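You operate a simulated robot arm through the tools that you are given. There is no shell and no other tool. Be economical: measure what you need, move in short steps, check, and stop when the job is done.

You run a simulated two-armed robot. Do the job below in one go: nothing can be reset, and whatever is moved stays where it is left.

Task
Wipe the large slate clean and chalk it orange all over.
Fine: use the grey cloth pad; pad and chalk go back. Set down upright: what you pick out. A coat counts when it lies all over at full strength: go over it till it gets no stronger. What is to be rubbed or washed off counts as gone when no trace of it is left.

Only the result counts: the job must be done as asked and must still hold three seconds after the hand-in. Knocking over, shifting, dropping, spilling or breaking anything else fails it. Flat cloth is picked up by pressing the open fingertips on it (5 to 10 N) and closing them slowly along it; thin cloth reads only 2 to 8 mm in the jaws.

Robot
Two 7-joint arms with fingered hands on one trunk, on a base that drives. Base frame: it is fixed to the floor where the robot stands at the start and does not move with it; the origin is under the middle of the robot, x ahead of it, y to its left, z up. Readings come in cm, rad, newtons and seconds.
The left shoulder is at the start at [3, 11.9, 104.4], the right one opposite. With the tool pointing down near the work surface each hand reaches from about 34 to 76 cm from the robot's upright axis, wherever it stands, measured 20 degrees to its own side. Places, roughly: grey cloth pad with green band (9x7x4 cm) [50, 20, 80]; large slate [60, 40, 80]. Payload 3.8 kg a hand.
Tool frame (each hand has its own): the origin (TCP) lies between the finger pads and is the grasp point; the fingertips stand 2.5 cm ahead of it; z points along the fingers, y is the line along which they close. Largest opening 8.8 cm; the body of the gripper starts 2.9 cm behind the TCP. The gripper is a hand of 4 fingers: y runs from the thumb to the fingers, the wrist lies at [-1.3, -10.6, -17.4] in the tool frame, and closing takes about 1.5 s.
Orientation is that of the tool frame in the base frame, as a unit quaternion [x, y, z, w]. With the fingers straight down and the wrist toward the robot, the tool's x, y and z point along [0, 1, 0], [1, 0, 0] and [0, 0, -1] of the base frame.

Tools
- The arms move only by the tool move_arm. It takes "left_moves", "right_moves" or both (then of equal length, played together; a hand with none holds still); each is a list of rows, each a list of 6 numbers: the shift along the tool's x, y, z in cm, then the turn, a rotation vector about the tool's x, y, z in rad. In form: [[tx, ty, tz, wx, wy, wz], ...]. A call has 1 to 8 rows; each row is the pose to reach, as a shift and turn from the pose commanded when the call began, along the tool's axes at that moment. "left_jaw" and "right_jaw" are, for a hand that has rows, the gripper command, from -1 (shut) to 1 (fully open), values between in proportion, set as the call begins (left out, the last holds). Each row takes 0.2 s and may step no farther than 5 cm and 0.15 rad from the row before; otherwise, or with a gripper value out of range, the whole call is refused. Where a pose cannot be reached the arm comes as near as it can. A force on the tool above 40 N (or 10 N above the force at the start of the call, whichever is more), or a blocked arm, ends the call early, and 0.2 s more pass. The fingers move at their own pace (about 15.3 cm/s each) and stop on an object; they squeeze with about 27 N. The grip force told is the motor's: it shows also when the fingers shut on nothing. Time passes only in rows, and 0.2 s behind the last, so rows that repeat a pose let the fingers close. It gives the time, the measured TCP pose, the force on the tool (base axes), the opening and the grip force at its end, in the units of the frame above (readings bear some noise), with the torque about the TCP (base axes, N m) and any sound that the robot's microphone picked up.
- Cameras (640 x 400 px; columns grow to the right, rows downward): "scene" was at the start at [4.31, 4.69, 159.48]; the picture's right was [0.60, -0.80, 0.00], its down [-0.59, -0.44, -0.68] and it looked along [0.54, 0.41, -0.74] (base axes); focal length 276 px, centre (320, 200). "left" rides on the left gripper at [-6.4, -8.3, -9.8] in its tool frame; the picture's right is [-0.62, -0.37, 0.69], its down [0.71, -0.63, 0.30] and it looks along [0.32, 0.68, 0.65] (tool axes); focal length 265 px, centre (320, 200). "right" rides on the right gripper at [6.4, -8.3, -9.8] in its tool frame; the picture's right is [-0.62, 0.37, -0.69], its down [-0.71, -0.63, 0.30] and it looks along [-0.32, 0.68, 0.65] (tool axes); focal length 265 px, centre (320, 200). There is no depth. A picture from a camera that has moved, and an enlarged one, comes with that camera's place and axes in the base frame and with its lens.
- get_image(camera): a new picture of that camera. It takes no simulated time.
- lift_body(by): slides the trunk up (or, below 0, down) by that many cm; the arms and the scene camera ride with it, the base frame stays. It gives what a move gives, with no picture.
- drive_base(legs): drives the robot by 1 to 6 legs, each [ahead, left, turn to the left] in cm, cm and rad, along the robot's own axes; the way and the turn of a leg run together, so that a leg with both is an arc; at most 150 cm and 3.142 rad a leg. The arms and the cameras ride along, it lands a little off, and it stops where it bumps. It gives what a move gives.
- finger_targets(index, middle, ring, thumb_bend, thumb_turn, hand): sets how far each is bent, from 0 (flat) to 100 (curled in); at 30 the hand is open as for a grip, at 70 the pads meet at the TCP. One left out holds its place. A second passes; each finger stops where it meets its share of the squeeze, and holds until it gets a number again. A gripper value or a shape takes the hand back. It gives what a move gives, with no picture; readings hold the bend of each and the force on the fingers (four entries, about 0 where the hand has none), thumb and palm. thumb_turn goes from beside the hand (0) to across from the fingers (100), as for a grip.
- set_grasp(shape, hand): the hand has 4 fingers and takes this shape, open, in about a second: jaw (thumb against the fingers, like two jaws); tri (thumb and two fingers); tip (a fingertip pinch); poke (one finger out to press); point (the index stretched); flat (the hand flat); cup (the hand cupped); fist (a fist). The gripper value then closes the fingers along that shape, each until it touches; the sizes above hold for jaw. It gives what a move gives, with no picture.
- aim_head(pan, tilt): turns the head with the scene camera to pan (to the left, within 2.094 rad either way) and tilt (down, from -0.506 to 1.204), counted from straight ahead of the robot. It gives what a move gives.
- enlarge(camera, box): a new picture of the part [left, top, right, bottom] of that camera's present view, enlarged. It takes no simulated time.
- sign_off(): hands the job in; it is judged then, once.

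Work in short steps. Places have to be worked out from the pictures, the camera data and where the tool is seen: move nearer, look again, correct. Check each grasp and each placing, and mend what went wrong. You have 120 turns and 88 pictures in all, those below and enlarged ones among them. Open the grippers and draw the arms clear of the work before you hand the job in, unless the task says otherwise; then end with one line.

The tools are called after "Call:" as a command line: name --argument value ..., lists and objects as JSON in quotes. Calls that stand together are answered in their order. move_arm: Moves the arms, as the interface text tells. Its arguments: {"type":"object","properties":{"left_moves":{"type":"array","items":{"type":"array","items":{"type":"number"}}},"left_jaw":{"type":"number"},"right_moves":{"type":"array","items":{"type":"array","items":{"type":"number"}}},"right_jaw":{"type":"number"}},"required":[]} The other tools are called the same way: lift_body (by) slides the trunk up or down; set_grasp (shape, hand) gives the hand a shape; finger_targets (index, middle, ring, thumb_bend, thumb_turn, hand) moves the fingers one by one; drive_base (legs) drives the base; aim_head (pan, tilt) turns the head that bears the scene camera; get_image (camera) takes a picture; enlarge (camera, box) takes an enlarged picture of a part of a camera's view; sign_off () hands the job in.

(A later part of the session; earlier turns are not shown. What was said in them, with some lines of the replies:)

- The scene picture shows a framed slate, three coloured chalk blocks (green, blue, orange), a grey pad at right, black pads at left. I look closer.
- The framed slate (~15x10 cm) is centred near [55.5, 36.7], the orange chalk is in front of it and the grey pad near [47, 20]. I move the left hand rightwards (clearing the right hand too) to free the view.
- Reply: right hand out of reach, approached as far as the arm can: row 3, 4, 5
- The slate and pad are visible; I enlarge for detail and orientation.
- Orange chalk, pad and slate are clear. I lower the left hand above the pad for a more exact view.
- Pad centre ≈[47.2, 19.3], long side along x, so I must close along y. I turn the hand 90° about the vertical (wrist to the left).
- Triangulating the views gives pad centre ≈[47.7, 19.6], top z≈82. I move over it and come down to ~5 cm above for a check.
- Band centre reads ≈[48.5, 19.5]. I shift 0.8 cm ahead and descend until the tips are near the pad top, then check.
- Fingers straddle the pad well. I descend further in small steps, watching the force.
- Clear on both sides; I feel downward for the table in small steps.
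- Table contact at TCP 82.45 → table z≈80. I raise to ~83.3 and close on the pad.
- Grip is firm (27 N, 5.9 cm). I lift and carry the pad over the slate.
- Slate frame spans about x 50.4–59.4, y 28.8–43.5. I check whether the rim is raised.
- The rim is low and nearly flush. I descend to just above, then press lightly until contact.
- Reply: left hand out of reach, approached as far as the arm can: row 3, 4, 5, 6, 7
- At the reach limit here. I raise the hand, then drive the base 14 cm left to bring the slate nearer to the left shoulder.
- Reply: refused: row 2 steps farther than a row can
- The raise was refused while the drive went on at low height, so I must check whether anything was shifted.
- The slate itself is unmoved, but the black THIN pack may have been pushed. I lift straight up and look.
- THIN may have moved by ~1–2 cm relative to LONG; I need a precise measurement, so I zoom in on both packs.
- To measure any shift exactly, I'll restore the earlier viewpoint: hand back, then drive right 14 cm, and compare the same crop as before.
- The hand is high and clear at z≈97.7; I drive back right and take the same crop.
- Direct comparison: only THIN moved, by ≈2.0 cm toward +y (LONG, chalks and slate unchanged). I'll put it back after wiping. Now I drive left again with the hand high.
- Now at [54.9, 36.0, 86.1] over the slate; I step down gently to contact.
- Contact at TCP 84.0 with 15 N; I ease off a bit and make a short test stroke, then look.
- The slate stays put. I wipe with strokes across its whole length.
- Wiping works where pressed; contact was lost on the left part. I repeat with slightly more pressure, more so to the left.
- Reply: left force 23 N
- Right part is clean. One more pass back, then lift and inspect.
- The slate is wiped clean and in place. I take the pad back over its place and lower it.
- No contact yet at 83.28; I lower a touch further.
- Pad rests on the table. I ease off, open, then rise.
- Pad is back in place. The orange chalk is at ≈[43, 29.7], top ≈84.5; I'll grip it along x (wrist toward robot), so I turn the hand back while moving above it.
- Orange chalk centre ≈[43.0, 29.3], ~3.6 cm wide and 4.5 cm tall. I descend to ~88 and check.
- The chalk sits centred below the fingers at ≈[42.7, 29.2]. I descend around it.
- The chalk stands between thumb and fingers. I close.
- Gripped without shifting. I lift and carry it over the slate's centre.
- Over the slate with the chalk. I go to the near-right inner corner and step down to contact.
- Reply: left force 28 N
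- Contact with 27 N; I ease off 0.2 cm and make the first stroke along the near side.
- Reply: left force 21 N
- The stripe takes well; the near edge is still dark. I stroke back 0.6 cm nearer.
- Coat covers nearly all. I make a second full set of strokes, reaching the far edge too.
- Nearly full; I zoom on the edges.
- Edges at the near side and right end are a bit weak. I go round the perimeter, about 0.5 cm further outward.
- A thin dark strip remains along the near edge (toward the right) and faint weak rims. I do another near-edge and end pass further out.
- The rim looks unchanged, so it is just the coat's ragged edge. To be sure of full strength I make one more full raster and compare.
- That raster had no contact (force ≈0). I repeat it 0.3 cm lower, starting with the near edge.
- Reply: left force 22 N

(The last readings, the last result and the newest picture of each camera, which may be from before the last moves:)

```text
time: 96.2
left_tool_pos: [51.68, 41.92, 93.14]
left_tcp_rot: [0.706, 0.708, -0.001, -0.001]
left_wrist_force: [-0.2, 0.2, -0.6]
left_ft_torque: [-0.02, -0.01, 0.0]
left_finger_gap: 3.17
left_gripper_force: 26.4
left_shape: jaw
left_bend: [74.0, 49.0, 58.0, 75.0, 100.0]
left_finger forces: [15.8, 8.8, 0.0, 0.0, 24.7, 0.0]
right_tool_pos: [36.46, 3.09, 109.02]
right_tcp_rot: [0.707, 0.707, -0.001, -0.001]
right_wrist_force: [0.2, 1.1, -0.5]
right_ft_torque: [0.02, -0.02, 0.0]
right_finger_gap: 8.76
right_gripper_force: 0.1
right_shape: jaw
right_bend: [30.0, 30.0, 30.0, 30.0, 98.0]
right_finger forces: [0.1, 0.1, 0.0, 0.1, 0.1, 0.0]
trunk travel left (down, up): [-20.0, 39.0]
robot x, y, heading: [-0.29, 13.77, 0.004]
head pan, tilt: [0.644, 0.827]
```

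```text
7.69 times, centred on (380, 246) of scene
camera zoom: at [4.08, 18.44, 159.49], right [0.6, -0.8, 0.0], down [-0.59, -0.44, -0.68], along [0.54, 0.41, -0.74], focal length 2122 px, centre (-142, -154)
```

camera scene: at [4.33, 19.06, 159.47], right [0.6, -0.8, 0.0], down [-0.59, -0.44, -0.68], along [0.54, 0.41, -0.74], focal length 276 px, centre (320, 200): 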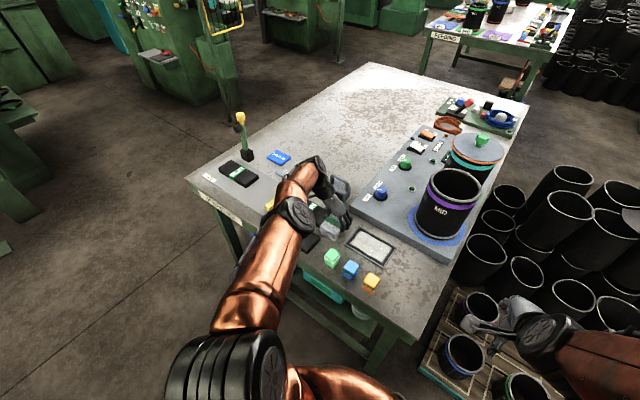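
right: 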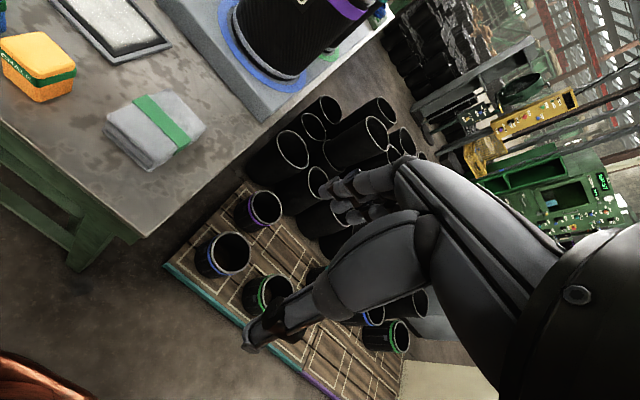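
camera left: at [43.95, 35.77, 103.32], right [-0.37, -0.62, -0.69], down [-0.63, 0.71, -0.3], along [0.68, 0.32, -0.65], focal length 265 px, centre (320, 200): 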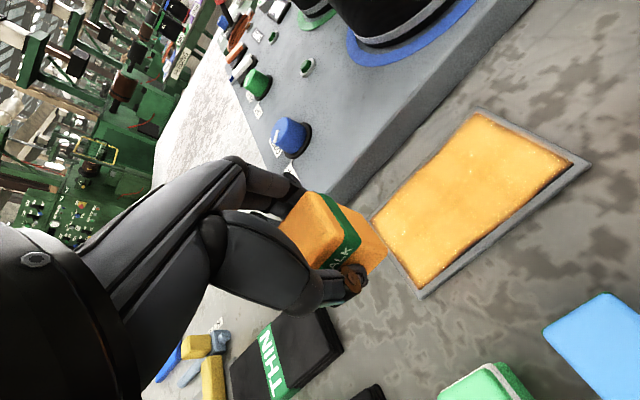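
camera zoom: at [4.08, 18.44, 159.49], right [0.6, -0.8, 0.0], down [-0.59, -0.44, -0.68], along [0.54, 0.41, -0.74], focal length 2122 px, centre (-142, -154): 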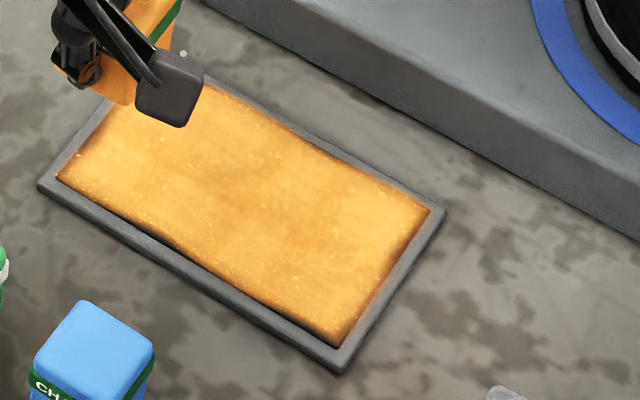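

Unchanged after another pass: the coat is saturated. I take the chalk back over its place.

Call:
move_arm --left_moves '[[-3.2, -2.2, 0, 0, 0, 0], [-6.4, -4.4, 0, 0, 0, 0], [-9.6, -6.6, 0, 0, 0, 0], [-12.6, -8.85, 0, 0, 0, 0], [-12.6, -8.85, 4, 0, 0, 0], [-12.6, -8.85, 7.5, 0, 0, 0], [-12.6, -8.85, 8.5, 0, 0, 0], [-12.6, -8.85, 8.5, 0, 0, 0]]'

Call:
get_image --camera "left"

```text
time: 98.0
left_tool_pos: [43.18, 29.01, 84.59]
left_tcp_rot: [0.706, 0.708, 0.0, 0.0]
left_wrist_force: [-0.3, -0.1, -0.8]
left_ft_torque: [0.02, -0.04, -0.02]
left_finger_gap: 3.19
left_gripper_force: 26.4
left_shape: jaw
left_bend: [74.0, 49.0, 58.0, 75.0, 100.0]
left_finger forces: [15.5, 8.8, 0.1, 0.0, 24.3, 0.1]
right_tool_pos: [36.53, 3.19, 109.06]
right_tcp_rot: [0.706, 0.708, -0.001, -0.001]
right_wrist_force: [0.5, 0.7, -0.1]
right_ft_torque: [-0.02, -0.02, 0.01]
right_finger_gap: 8.73
right_gripper_force: 0.0
right_shape: jaw
right_bend: [30.0, 30.0, 30.0, 30.0, 98.0]
right_finger forces: [0.0, 0.0, 0.1, 0.0, 0.0, 0.0]
trunk travel left (down, up): [-20.0, 39.0]
robot x, y, heading: [-0.13, 14.21, 0.003]
head pan, tilt: [0.644, 0.827]
```

```text
23 pictures are left
camera left: at [34.93, 22.64, 94.49], right [-0.37, -0.62, -0.69], down [-0.63, 0.71, -0.3], along [0.68, 0.33, -0.65], focal length 265 px, centre (320, 200)
```

left: 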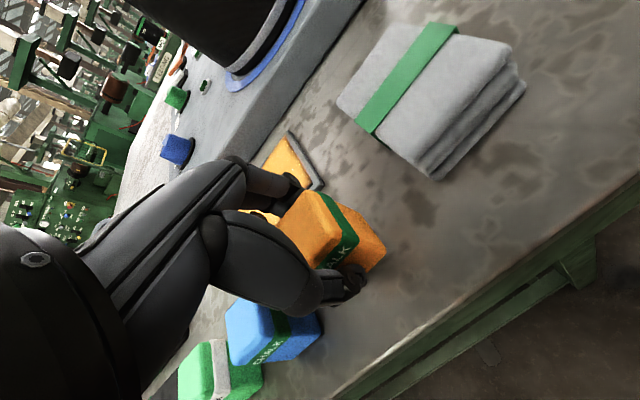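

I correct by a few mm and lower to contact.

Call:
move_arm --left_moves '[[0.3, -0.3, 0.2, 0, 0, 0], [0.3, -0.3, 0.4, 0, 0, 0], [0.3, -0.3, 0.6, 0, 0, 0], [0.3, -0.3, 0.75, 0, 0, 0]]'

```text
time: 99.0
left_tool_pos: [42.81, 29.46, 83.93]
left_tcp_rot: [0.707, 0.707, 0.0, 0.0]
left_wrist_force: [0.0, 0.5, -1.0]
left_ft_torque: [-0.04, -0.02, -0.03]
left_finger_gap: 3.22
left_gripper_force: 27.2
left_shape: jaw
left_bend: [74.0, 49.0, 58.0, 75.0, 100.0]
left_finger forces: [15.5, 8.7, 0.1, 0.0, 24.2, 0.0]
right_tool_pos: [36.66, 3.12, 109.09]
right_tcp_rot: [0.706, 0.708, -0.001, -0.001]
right_wrist_force: [-0.5, 0.1, -0.3]
right_ft_torque: [0.01, 0.04, 0.0]
right_finger_gap: 8.74
right_gripper_force: 0.1
right_shape: jaw
right_bend: [30.0, 30.0, 30.0, 30.0, 98.0]
right_finger forces: [0.0, 0.0, 0.0, 0.0, 0.0, 0.0]
trunk travel left (down, up): [-20.0, 39.0]
robot x, y, heading: [-0.33, 13.43, -0.003]
head pan, tilt: [0.644, 0.827]
```

Call:
move_arm --left_moves '[[0, 0, 0.1, 0, 0, 0], [0, 0, 0.2, 0, 0, 0], [0, 0, 0.3, 0, 0, 0]]'

```text
time: 99.8
left_tool_pos: [42.7, 29.41, 83.47]
left_tcp_rot: [0.706, 0.708, -0.002, 0.0]
left_wrist_force: [0.6, 1.0, -0.4]
left_ft_torque: [0.01, 0.0, -0.01]
left_finger_gap: 3.16
left_gripper_force: 27.1
left_shape: jaw
left_bend: [74.0, 49.0, 58.0, 75.0, 100.0]
left_finger forces: [15.5, 8.6, 0.0, 0.0, 24.2, 0.0]
right_tool_pos: [36.62, 3.14, 109.1]
right_tcp_rot: [0.707, 0.708, -0.001, -0.001]
right_wrist_force: [0.9, -1.2, 0.0]
right_ft_torque: [0.01, 0.01, 0.01]
right_finger_gap: 8.75
right_gripper_force: 0.1
right_shape: jaw
right_bend: [30.0, 30.0, 30.0, 30.0, 98.0]
right_finger forces: [0.0, 0.0, 0.0, 0.0, 0.1, 0.0]
trunk travel left (down, up): [-20.0, 39.0]
robot x, y, heading: [-0.48, 13.61, 0.002]
head pan, tilt: [0.644, 0.827]
```

No contact yet; the chalk slid up a bit in the fingers. I continue down gently.

Call:
move_arm --left_moves '[[0, 0, 0.1, 0, 0, 0], [0, 0, 0.2, 0, 0, 0], [0, 0, 0.3, 0, 0, 0]]'

```text
time: 100.6
left_tool_pos: [42.91, 29.37, 83.37]
left_tcp_rot: [0.707, 0.707, 0.002, 0.002]
left_wrist_force: [2.1, 0.7, 10.5]
left_ft_torque: [0.01, -0.1, 0.0]
left_finger_gap: 3.21
left_gripper_force: 27.0
left_shape: jaw
left_bend: [74.0, 49.0, 58.0, 76.0, 100.0]
left_finger forces: [16.1, 9.5, 0.0, 0.0, 24.6, 0.1]
right_tool_pos: [36.57, 3.04, 109.11]
right_tcp_rot: [0.706, 0.708, -0.001, -0.001]
right_wrist_force: [-0.3, -0.7, 0.3]
right_ft_torque: [0.0, -0.04, 0.0]
right_finger_gap: 8.74
right_gripper_force: 0.1
right_shape: jaw
right_bend: [30.0, 30.0, 30.0, 30.0, 98.0]
right_finger forces: [0.0, 0.0, 0.1, 0.1, 0.0, 0.0]
trunk travel left (down, up): [-20.0, 39.0]
robot x, y, heading: [0.13, 13.98, 0.003]
head pan, tilt: [0.644, 0.827]
```

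Contact at 10 N. I ease off slightly, open and rise.

Call:
move_arm --left_moves '[[0, 0, -0.1, 0, 0, 0], [0, 0, -0.1, 0, 0, 0], [0, 0, -0.1, 0, 0, 0], [0, 0, -0.1, 0, 0, 0], [0, 0, -0.1, 0, 0, 0], [0, 0, -0.1, 0, 0, 0], [0, 0, -0.1, 0, 0, 0]]' --left_jaw 1

Call:
move_arm --left_moves '[[0, 0, -1.5, 0, 0, 0], [0, 0, -4, 0, 0, 0], [0, 0, -8, 0, 0, 0], [0, 0, -12, 0, 0, 0], [0, 0, -15, 0, 0, 0]]'

Call:
get_image --camera "left"

Call:
enlarge --camera "scene" --box '[270, 160, 430, 300]'

```text
time: 102.2
left_tool_pos: [42.88, 29.39, 83.3]
left_tcp_rot: [0.706, 0.708, 0.0, 0.0]
left_wrist_force: [0.6, -0.1, 1.5]
left_ft_torque: [-0.05, -0.01, 0.01]
left_finger_gap: 8.78
left_gripper_force: 0.1
left_shape: jaw
left_bend: [30.0, 30.0, 30.0, 30.0, 98.0]
left_finger forces: [0.0, 0.0, 0.0, 0.0, 0.0, 0.0]
right_tool_pos: [36.65, 3.11, 109.01]
right_tcp_rot: [0.706, 0.708, -0.001, -0.001]
right_wrist_force: [1.0, -0.1, -0.2]
right_ft_torque: [-0.02, 0.02, -0.03]
right_finger_gap: 8.78
right_gripper_force: 0.0
right_shape: jaw
right_bend: [30.0, 30.0, 30.0, 30.0, 98.0]
right_finger forces: [0.1, 0.1, 0.0, 0.0, 0.1, 0.0]
trunk travel left (down, up): [-20.0, 39.0]
robot x, y, heading: [0.07, 13.75, 0.002]
head pan, tilt: [0.644, 0.827]
```

```text
time: 103.4
left_tool_pos: [42.52, 29.5, 98.35]
left_tcp_rot: [0.706, 0.708, 0.0, 0.0]
left_wrist_force: [0.2, 0.1, -0.5]
left_ft_torque: [-0.01, 0.0, -0.02]
left_finger_gap: 8.76
left_gripper_force: 0.0
left_shape: jaw
left_bend: [30.0, 30.0, 30.0, 30.0, 98.0]
left_finger forces: [0.0, 0.0, 0.1, 0.0, 0.0, 0.0]
right_tool_pos: [36.57, 3.05, 109.02]
right_tcp_rot: [0.706, 0.708, -0.001, 0.0]
right_wrist_force: [0.6, 0.7, 0.0]
right_ft_torque: [0.0, 0.0, 0.01]
right_finger_gap: 8.75
right_gripper_force: 0.2
right_shape: jaw
right_bend: [30.0, 30.0, 30.0, 30.0, 98.0]
right_finger forces: [0.1, 0.0, 0.0, 0.1, 0.0, 0.1]
trunk travel left (down, up): [-20.0, 39.0]
robot x, y, heading: [0.01, 13.71, 0.006]
head pan, tilt: [0.644, 0.827]
```

```text
22 pictures are left
camera left: at [34.3, 23.03, 108.22], right [-0.37, -0.62, -0.69], down [-0.63, 0.71, -0.3], along [0.68, 0.33, -0.65], focal length 265 px, centre (320, 200)
```

left: 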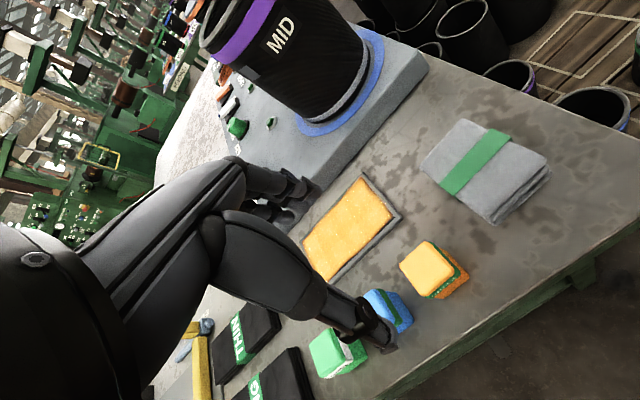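

```text
2.86 times, centred on (350, 230) of scene
camera zoom: at [4.23, 18.51, 159.48], right [0.6, -0.8, 0.0], down [-0.59, -0.44, -0.68], along [0.54, 0.41, -0.74], focal length 788 px, centre (234, 114)
```

zoom: 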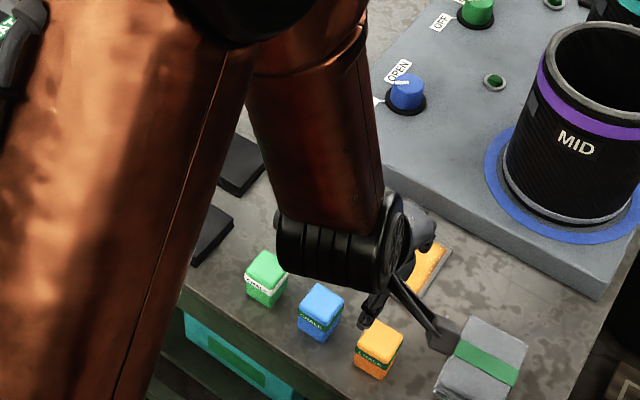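

Chalk stands back in place. Now to restore THIN: I drive 20 cm left (hand high) so I can grip it across x from above.

Call:
drive_base --legs '[[0, 20, 0]]'

Call:
move_arm --left_moves '[[3, 3, 0, 0, 0, 0], [6, 6, 0, 0, 0, 0], [9, 9, 0, 0, 0, 0], [11.5, 11, 0, 0, 0, 0], [11.5, 11, 0, 0, 0, 0]]'

Call:
get_image --camera "left"

Call:
get_image --camera "scene"

```text
time: 105.0
left_tool_pos: [42.58, 49.5, 98.29]
left_tcp_rot: [0.707, 0.708, -0.001, 0.001]
left_wrist_force: [0.0, -0.2, 0.1]
left_ft_torque: [0.01, 0.01, 0.02]
left_finger_gap: 8.76
left_gripper_force: 0.1
left_shape: jaw
left_bend: [30.0, 30.0, 30.0, 30.0, 98.0]
left_finger forces: [0.0, 0.0, 0.0, 0.1, 0.1, 0.1]
right_tool_pos: [36.55, 23.17, 109.12]
right_tcp_rot: [0.706, 0.708, -0.002, 0.0]
right_wrist_force: [-0.4, 1.0, 0.5]
right_ft_torque: [0.01, 0.0, 0.01]
right_finger_gap: 8.77
right_gripper_force: 0.2
right_shape: jaw
right_bend: [30.0, 30.0, 30.0, 30.0, 98.0]
right_finger forces: [0.0, 0.0, 0.1, 0.0, 0.0, 0.0]
trunk travel left (down, up): [-20.0, 39.0]
robot x, y, heading: [0.63, 33.86, 0.002]
head pan, tilt: [0.644, 0.827]
```

```text
time: 106.2
left_tool_pos: [53.83, 61.12, 98.33]
left_tcp_rot: [0.707, 0.708, 0.0, 0.0]
left_wrist_force: [0.1, 0.1, -0.8]
left_ft_torque: [-0.01, -0.02, 0.01]
left_finger_gap: 8.78
left_gripper_force: 0.0
left_shape: jaw
left_bend: [30.0, 30.0, 30.0, 30.0, 98.0]
left_finger forces: [0.0, 0.1, 0.0, 0.1, 0.0, 0.0]
right_tool_pos: [36.55, 23.03, 109.06]
right_tcp_rot: [0.706, 0.708, -0.001, -0.001]
right_wrist_force: [-0.2, -1.4, 0.1]
right_ft_torque: [0.01, -0.01, 0.04]
right_finger_gap: 8.75
right_gripper_force: 0.1
right_shape: jaw
right_bend: [30.0, 30.0, 30.0, 30.0, 98.0]
right_finger forces: [0.0, 0.1, 0.0, 0.1, 0.0, 0.0]
trunk travel left (down, up): [-20.0, 39.0]
robot x, y, heading: [-0.21, 34.0, -0.001]
head pan, tilt: [0.644, 0.827]
```

```text
20 pictures are left
camera left: at [45.57, 54.63, 108.17], right [-0.37, -0.62, -0.69], down [-0.63, 0.71, -0.3], along [0.68, 0.33, -0.65], focal length 265 px, centre (320, 200)
```

left: 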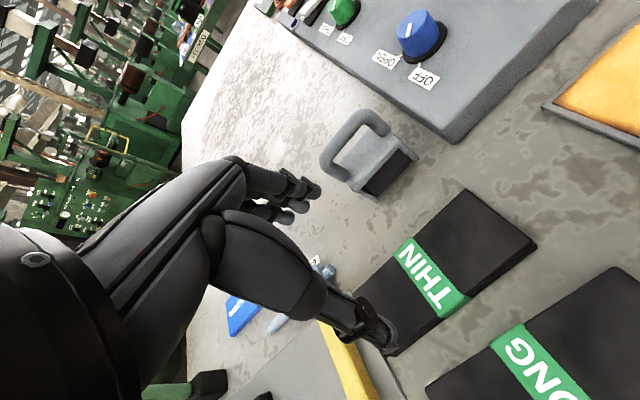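

```text
19 pictures are left
camera scene: at [4.26, 38.41, 159.48], right [0.6, -0.8, 0.0], down [-0.59, -0.44, -0.68], along [0.54, 0.41, -0.74], focal length 276 px, centre (320, 200)
```

scene: 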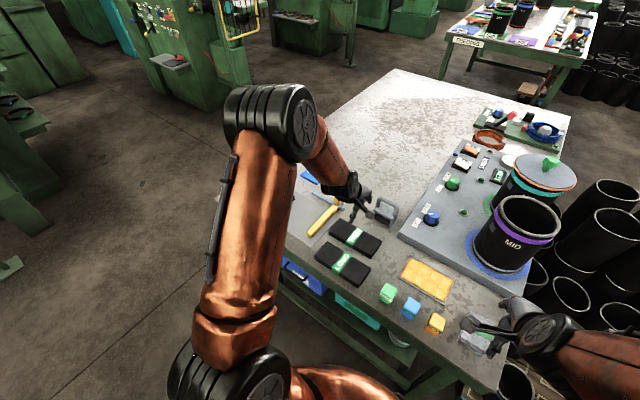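

THIN centre is ≈[54.5, 61.7]. I shift and descend to just above it, then check.

Call:
move_arm --left_moves '[[0.3, 0.6, 4, 0, 0, 0], [0.3, 0.6, 8, 0, 0, 0], [0.3, 0.6, 11.5, 0, 0, 0], [0.3, 0.6, 12.3, 0, 0, 0], [0.3, 0.6, 12.3, 0, 0, 0]]'

Call:
get_image --camera "left"

Call:
enlarge --camera "scene" --box '[290, 170, 400, 290]'

```text
time: 107.4
left_tool_pos: [54.25, 61.08, 86.01]
left_tcp_rot: [0.707, 0.708, 0.0, 0.0]
left_wrist_force: [0.0, -0.1, 0.6]
left_ft_torque: [-0.01, 0.05, -0.03]
left_finger_gap: 8.78
left_gripper_force: 0.1
left_shape: jaw
left_bend: [30.0, 30.0, 30.0, 30.0, 98.0]
left_finger forces: [0.2, 0.1, 0.1, 0.0, 0.1, 0.1]
right_tool_pos: [36.51, 23.11, 109.16]
right_tcp_rot: [0.707, 0.708, -0.001, -0.001]
right_wrist_force: [0.1, 0.2, 0.4]
right_ft_torque: [0.02, 0.02, -0.03]
right_finger_gap: 8.77
right_gripper_force: 0.0
right_shape: jaw
right_bend: [30.0, 30.0, 30.0, 30.0, 98.0]
right_finger forces: [0.0, 0.1, 0.1, 0.0, 0.1, 0.0]
trunk travel left (down, up): [-20.0, 39.0]
robot x, y, heading: [-0.06, 33.72, 0.004]
head pan, tilt: [0.644, 0.827]
```

```text
18 pictures are left
camera left: at [45.97, 54.68, 95.83], right [-0.37, -0.62, -0.69], down [-0.63, 0.71, -0.3], along [0.68, 0.33, -0.65], focal length 265 px, centre (320, 200)
```

left: 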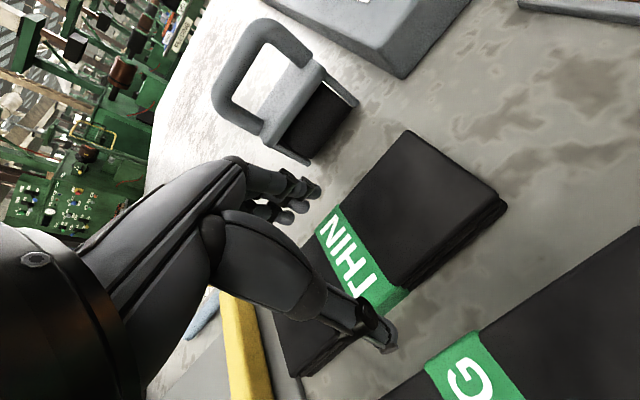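

```text
3.33 times, centred on (345, 230) of scene
camera zoom: at [4.28, 38.48, 159.48], right [0.6, -0.8, 0.0], down [-0.59, -0.44, -0.68], along [0.54, 0.41, -0.74], focal length 920 px, centre (237, 100)
```

zoom: 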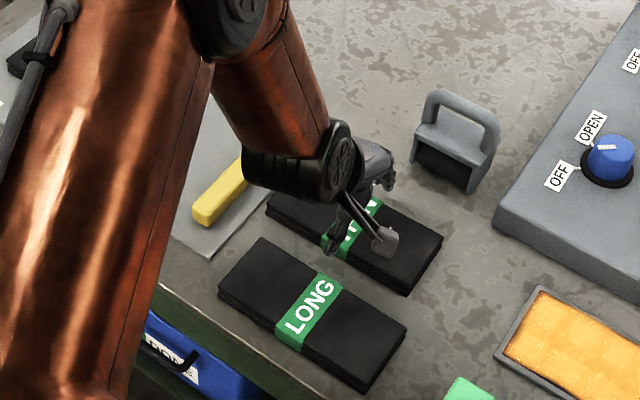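

THIN spans x≈51.3–58.2; I shift 0.5 cm ahead and go down around it, stopping just above the table.

Call:
move_arm --left_moves '[[0, 0.5, 0, 0, 0, 0], [0, 0.5, 1, 0, 0, 0], [0, 0.5, 2, 0, 0, 0], [0, 0.5, 2.8, 0, 0, 0], [0, 0.5, 3.1, 0, 0, 0], [0, 0.5, 3.1, 0, 0, 0]]'

Call:
get_image --camera "left"

```text
time: 108.8
left_tool_pos: [54.64, 61.25, 82.9]
left_tcp_rot: [0.706, 0.708, 0.0, -0.001]
left_wrist_force: [0.6, -0.3, 0.6]
left_ft_torque: [-0.05, -0.04, 0.01]
left_finger_gap: 8.78
left_gripper_force: 0.0
left_shape: jaw
left_bend: [30.0, 30.0, 30.0, 30.0, 98.0]
left_finger forces: [0.6, 0.0, 0.0, 0.1, 0.0, 0.1]
right_tool_pos: [36.54, 23.02, 109.21]
right_tcp_rot: [0.707, 0.707, 0.0, -0.001]
right_wrist_force: [-0.1, 0.1, -0.9]
right_ft_torque: [-0.01, 0.02, -0.01]
right_finger_gap: 8.78
right_gripper_force: 0.1
right_shape: jaw
right_bend: [30.0, 30.0, 30.0, 30.0, 98.0]
right_finger forces: [0.0, 0.0, 0.1, 0.0, 0.0, 0.1]
trunk travel left (down, up): [-20.0, 39.0]
robot x, y, heading: [0.2, 34.06, -0.002]
head pan, tilt: [0.644, 0.827]
```

```text
16 pictures are left
camera left: at [46.43, 54.78, 92.76], right [-0.37, -0.62, -0.69], down [-0.63, 0.71, -0.3], along [0.68, 0.33, -0.65], focal length 265 px, centre (320, 200)
```

left: 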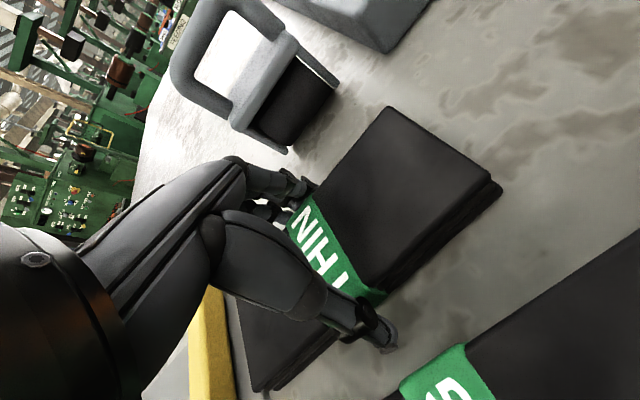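

Fingers straddle THIN. I close gently to a light hold.

Call:
move_arm --left_moves '[[0, 0, 0, 0, 0, 0], [0, 0, 0, 0, 0, 0], [0, 0, 0, 0, 0, 0], [0, 0, 0, 0, 0, 0], [0, 0, 0, 0, 0, 0]]' --left_jaw 0.35

Call:
get_image --camera "left"

```text
time: 110.0
left_tool_pos: [54.69, 61.17, 82.82]
left_tcp_rot: [0.707, 0.707, 0.0, -0.001]
left_wrist_force: [0.2, 0.1, 0.0]
left_ft_torque: [-0.02, -0.01, 0.02]
left_finger_gap: 6.76
left_gripper_force: 26.9
left_shape: jaw
left_bend: [27.0, 35.0, 32.0, 51.0, 98.0]
left_finger forces: [15.0, 7.5, 3.5, 0.0, 26.3, 0.0]
right_tool_pos: [36.65, 22.93, 109.01]
right_tcp_rot: [0.706, 0.708, -0.001, -0.001]
right_wrist_force: [0.3, 0.3, -0.4]
right_ft_torque: [-0.02, -0.02, 0.04]
right_finger_gap: 8.73
right_gripper_force: 0.1
right_shape: jaw
right_bend: [30.0, 30.0, 30.0, 30.0, 98.0]
right_finger forces: [0.0, 0.0, 0.0, 0.0, 0.1, 0.1]
trunk travel left (down, up): [-20.0, 39.0]
robot x, y, heading: [-0.12, 33.67, 0.003]
head pan, tilt: [0.644, 0.827]
```

```text
15 pictures are left
camera left: at [46.43, 54.79, 92.74], right [-0.37, -0.62, -0.69], down [-0.63, 0.71, -0.3], along [0.68, 0.33, -0.65], focal length 265 px, centre (320, 200)
```

left: 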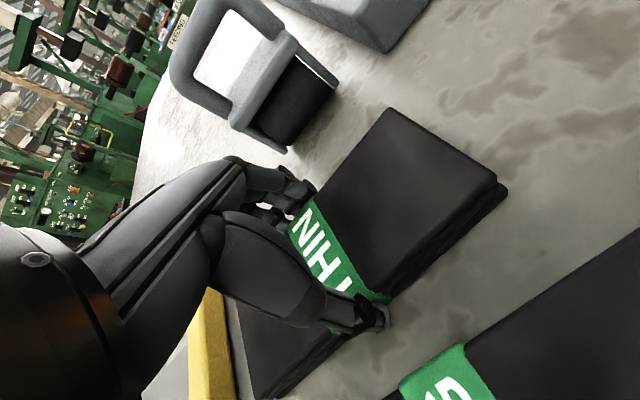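

Held; it shifted ~2 mm nearer on closing. I slide it −1.9 cm in y and +0.2 cm in x.

Call:
move_arm --left_moves '[[-0.5, 0.05, -0.1, 0, 0, 0], [-1.0, 0.1, -0.1, 0, 0, 0], [-1.5, 0.15, -0.1, 0, 0, 0], [-1.95, 0.2, -0.1, 0, 0, 0], [-1.95, 0.2, 0, 0, 0, 0], [-1.95, 0.2, 0, 0, 0, 0]]'

Call:
move_arm --left_moves '[[0, 0, 0, 0, 0, 0], [0, 0, 0, 0, 0, 0], [0, 0, 0, 0, 0, 0], [0, 0, 0, 0, 0, 0], [0, 0, -2, 0, 0, 0], [0, 0, -6, 0, 0, 0], [0, 0, -10, 0, 0, 0], [0, 0, -14, 0, 0, 0]]' --left_jaw 1

Call:
get_image --camera "left"

```text
time: 111.4
left_tool_pos: [55.02, 59.21, 82.99]
left_tcp_rot: [0.707, 0.708, -0.001, -0.001]
left_wrist_force: [0.4, -0.7, -0.3]
left_ft_torque: [0.01, -0.04, -0.01]
left_finger_gap: 6.74
left_gripper_force: 27.3
left_shape: jaw
left_bend: [27.0, 35.0, 32.0, 51.0, 98.0]
left_finger forces: [15.1, 7.5, 3.5, 0.0, 26.1, 0.0]
right_tool_pos: [36.54, 23.14, 109.16]
right_tcp_rot: [0.706, 0.708, -0.002, -0.001]
right_wrist_force: [0.2, 0.4, 0.3]
right_ft_torque: [0.02, -0.02, 0.02]
right_finger_gap: 8.77
right_gripper_force: 0.0
right_shape: jaw
right_bend: [30.0, 30.0, 30.0, 30.0, 98.0]
right_finger forces: [0.0, 0.0, 0.0, 0.0, 0.0, 0.1]
trunk travel left (down, up): [-20.0, 39.0]
robot x, y, heading: [0.31, 33.61, -0.005]
head pan, tilt: [0.644, 0.827]
```

```text
time: 113.2
left_tool_pos: [54.9, 59.32, 96.96]
left_tcp_rot: [0.705, 0.709, 0.0, -0.001]
left_wrist_force: [0.7, 0.1, -1.2]
left_ft_torque: [0.02, -0.01, -0.05]
left_finger_gap: 8.72
left_gripper_force: 0.0
left_shape: jaw
left_bend: [30.0, 30.0, 30.0, 30.0, 98.0]
left_finger forces: [0.0, 0.1, 0.0, 0.0, 0.0, 0.0]
right_tool_pos: [36.44, 22.94, 109.1]
right_tcp_rot: [0.707, 0.708, 0.0, -0.001]
right_wrist_force: [0.4, -0.2, 0.3]
right_ft_torque: [0.03, -0.01, 0.05]
right_finger_gap: 8.75
right_gripper_force: 0.0
right_shape: jaw
right_bend: [30.0, 30.0, 30.0, 30.0, 98.0]
right_finger forces: [0.1, 0.1, 0.0, 0.0, 0.1, 0.0]
trunk travel left (down, up): [-20.0, 39.0]
robot x, y, heading: [0.03, 34.03, 0.004]
head pan, tilt: [0.644, 0.827]
```

```text
14 pictures are left
camera left: at [46.63, 52.87, 106.73], right [-0.37, -0.62, -0.69], down [-0.63, 0.71, -0.3], along [0.68, 0.33, -0.65], focal length 265 px, centre (320, 200)
```

left: 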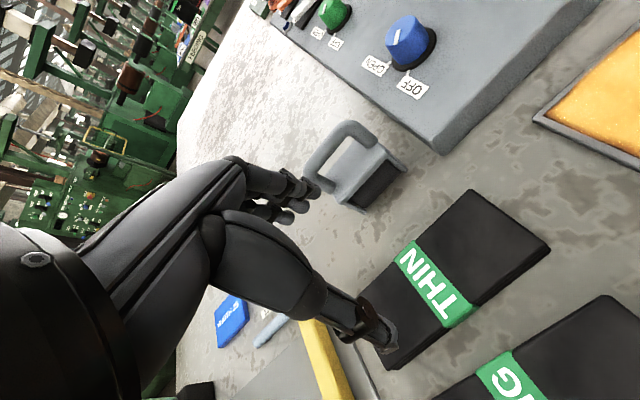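

THIN is moved back. To verify, I restore the earlier viewpoint: rotate the hand as before and drive back 34 cm right, then take the same crop.

Call:
move_arm --left_moves '[[-0.6, -1, -1, 0, 0, 0.15], [-1.2, -2, -1, 0, 0, 0.3], [-1.8, -3, -1, 0, 0, 0.45], [-2.4, -4, -1, 0, 0, 0.6], [-3, -5, -1, 0, 0, 0.75], [-3.6, -6, -1, 0, 0, 0.9], [-4.2, -7.5, -1, 0, 0, 1.05], [-5, -8.9, -1, 0, 0, 1.2]]'

Call:
move_arm --left_moves '[[0, 0, 0, 0, 0, 0.15], [0, 0, 0, 0, 0, 0.3], [0, 0, 0, 0, 0, 0.37], [0, 0, 0, 0, 0, 0.37]]'

```text
time: 115.0
left_tool_pos: [46.09, 54.3, 97.98]
left_tcp_rot: [0.983, 0.185, 0.0, -0.001]
left_wrist_force: [1.0, -0.5, 0.5]
left_ft_torque: [-0.03, -0.02, 0.02]
left_finger_gap: 8.76
left_gripper_force: 0.2
left_shape: jaw
left_bend: [30.0, 30.0, 30.0, 30.0, 98.0]
left_finger forces: [0.0, 0.0, 0.1, 0.0, 0.0, 0.0]
right_tool_pos: [36.56, 23.06, 109.08]
right_tcp_rot: [0.707, 0.707, -0.001, -0.001]
right_wrist_force: [0.1, -0.6, -0.1]
right_ft_torque: [0.01, 0.0, 0.01]
right_finger_gap: 8.78
right_gripper_force: 0.1
right_shape: jaw
right_bend: [30.0, 30.0, 30.0, 30.0, 98.0]
right_finger forces: [0.0, 0.0, 0.1, 0.1, 0.1, 0.1]
trunk travel left (down, up): [-20.0, 39.0]
robot x, y, heading: [-0.04, 33.78, 0.004]
head pan, tilt: [0.644, 0.827]
```

```text
time: 116.0
left_tool_pos: [46.09, 54.24, 97.99]
left_tcp_rot: [1.0, 0.0, -0.001, -0.001]
left_wrist_force: [0.5, 0.7, -0.3]
left_ft_torque: [0.02, -0.01, -0.01]
left_finger_gap: 8.75
left_gripper_force: 0.1
left_shape: jaw
left_bend: [30.0, 30.0, 30.0, 30.0, 98.0]
left_finger forces: [0.0, 0.1, 0.0, 0.0, 0.0, 0.1]
right_tool_pos: [36.51, 23.02, 109.1]
right_tcp_rot: [0.707, 0.707, -0.001, -0.001]
right_wrist_force: [0.3, 0.3, -0.7]
right_ft_torque: [0.0, 0.01, -0.01]
right_finger_gap: 8.76
right_gripper_force: 0.1
right_shape: jaw
right_bend: [30.0, 30.0, 30.0, 30.0, 98.0]
right_finger forces: [0.0, 0.0, 0.0, 0.0, 0.0, 0.0]
trunk travel left (down, up): [-20.0, 39.0]
robot x, y, heading: [0.13, 34.21, 0.006]
head pan, tilt: [0.644, 0.827]
```

Hand is high and clear; I drive back and take the same crop.

Call:
drive_base --legs '[[0, -33.95, 0]]'

Call:
enlarge --camera "scene" --box '[240, 170, 440, 310]'

Call:
get_image --camera "scene"

```text
time: 118.2
left_tool_pos: [46.11, 21.06, 97.95]
left_tcp_rot: [1.0, 0.005, 0.0, 0.0]
left_wrist_force: [0.4, 0.0, -0.3]
left_ft_torque: [-0.01, 0.03, 0.01]
left_finger_gap: 8.74
left_gripper_force: 0.1
left_shape: jaw
left_bend: [30.0, 30.0, 30.0, 30.0, 98.0]
left_finger forces: [0.0, 0.1, 0.0, 0.1, 0.1, 0.1]
right_tool_pos: [36.83, -10.18, 109.08]
right_tcp_rot: [0.704, 0.71, -0.002, -0.001]
right_wrist_force: [-0.2, -0.7, -0.5]
right_ft_torque: [0.02, -0.03, -0.01]
right_finger_gap: 8.77
right_gripper_force: 0.0
right_shape: jaw
right_bend: [30.0, 30.0, 30.0, 30.0, 98.0]
right_finger forces: [0.0, 0.1, 0.1, 0.0, 0.0, 0.0]
trunk travel left (down, up): [-20.0, 39.0]
robot x, y, heading: [0.2, 0.68, 0.007]
head pan, tilt: [0.644, 0.827]
```

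```text
2.86 times, centred on (340, 240) of scene
camera zoom: at [4.4, 4.94, 159.48], right [0.61, -0.8, 0.0], down [-0.59, -0.45, -0.68], along [0.54, 0.41, -0.74], focal length 788 px, centre (263, 86)
```

zoom: 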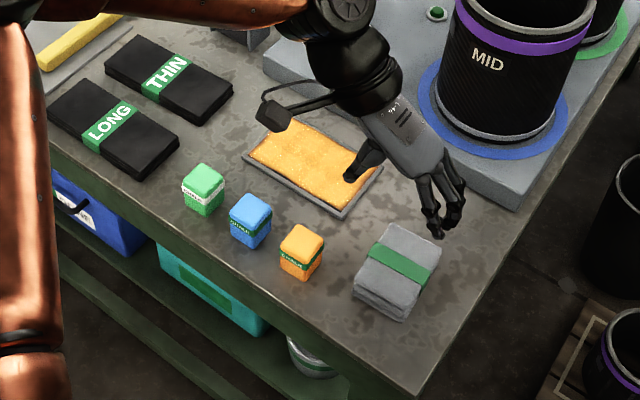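

```text
12 pictures are left
camera scene: at [4.4, 4.94, 159.48], right [0.61, -0.8, 0.0], down [-0.59, -0.45, -0.68], along [0.54, 0.41, -0.74], focal length 276 px, centre (320, 200)
```

scene: 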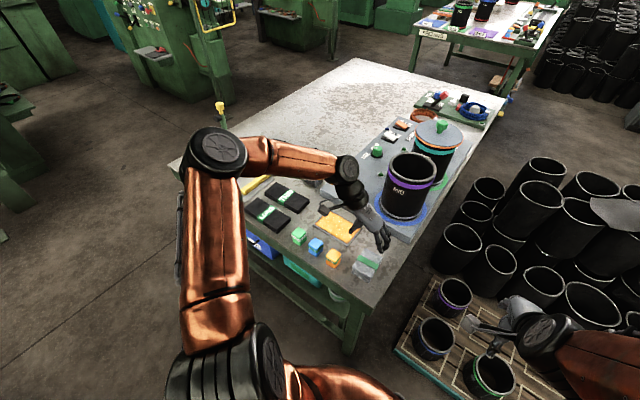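

Every item matches its original image position (with the same small camera offset): THIN, LONG, chalk and pad are back, and the slate is orange all over. I raise the left arm clear.

Call:
move_arm --left_moves '[[-1, 0, -3, 0, 0, 0], [-3, 0, -6, 0, 0, 0], [-5, 0, -8, 0, 0, 0], [-5, 0, -8, 0, 0, 0]]'

Call:
enlarge --camera "scene" --box '[240, 160, 420, 300]'

```text
time: 119.2
left_tool_pos: [41.06, 21.0, 105.9]
left_tcp_rot: [1.0, 0.003, -0.001, 0.0]
left_wrist_force: [0.5, 0.0, 0.9]
left_ft_torque: [0.05, 0.0, 0.0]
left_finger_gap: 8.76
left_gripper_force: 0.0
left_shape: jaw
left_bend: [30.0, 30.0, 30.0, 30.0, 98.0]
left_finger forces: [0.0, 0.0, 0.0, 0.1, 0.1, 0.1]
right_tool_pos: [36.85, -10.23, 109.09]
right_tcp_rot: [0.704, 0.71, -0.001, -0.001]
right_wrist_force: [0.4, 0.2, 0.3]
right_ft_torque: [0.03, -0.04, -0.01]
right_finger_gap: 8.77
right_gripper_force: 0.2
right_shape: jaw
right_bend: [30.0, 30.0, 30.0, 30.0, 98.0]
right_finger forces: [0.0, 0.0, 0.1, 0.0, 0.1, 0.1]
trunk travel left (down, up): [-20.0, 39.0]
robot x, y, heading: [-0.19, 0.17, 0.007]
head pan, tilt: [0.644, 0.827]
```

```text
2.86 times, centred on (330, 230) of scene
camera zoom: at [4.46, 5.07, 159.47], right [0.61, -0.8, 0.0], down [-0.59, -0.45, -0.68], along [0.54, 0.41, -0.74], focal length 788 px, centre (291, 114)
```

zoom: 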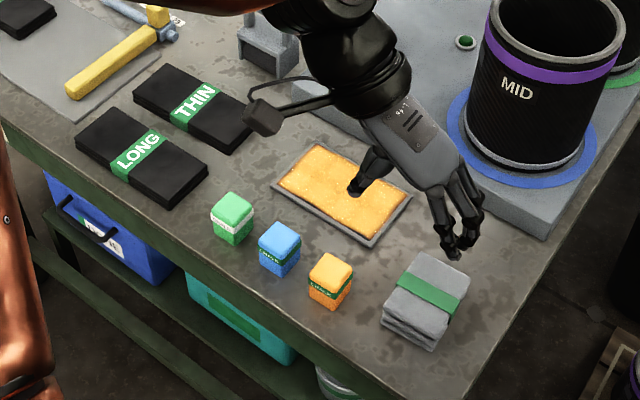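

All is in place and the arms are clear; I hand in.

Call:
sign_off

```text
The job is handed in.
```

The large slate is wiped clean and chalked orange all over, and the pad and orange chalk are back in their places; I knocked the black THIN pack about 2 cm aside while driving and slid it back, and in the pictures it matches its starting position to within a few millimetres.
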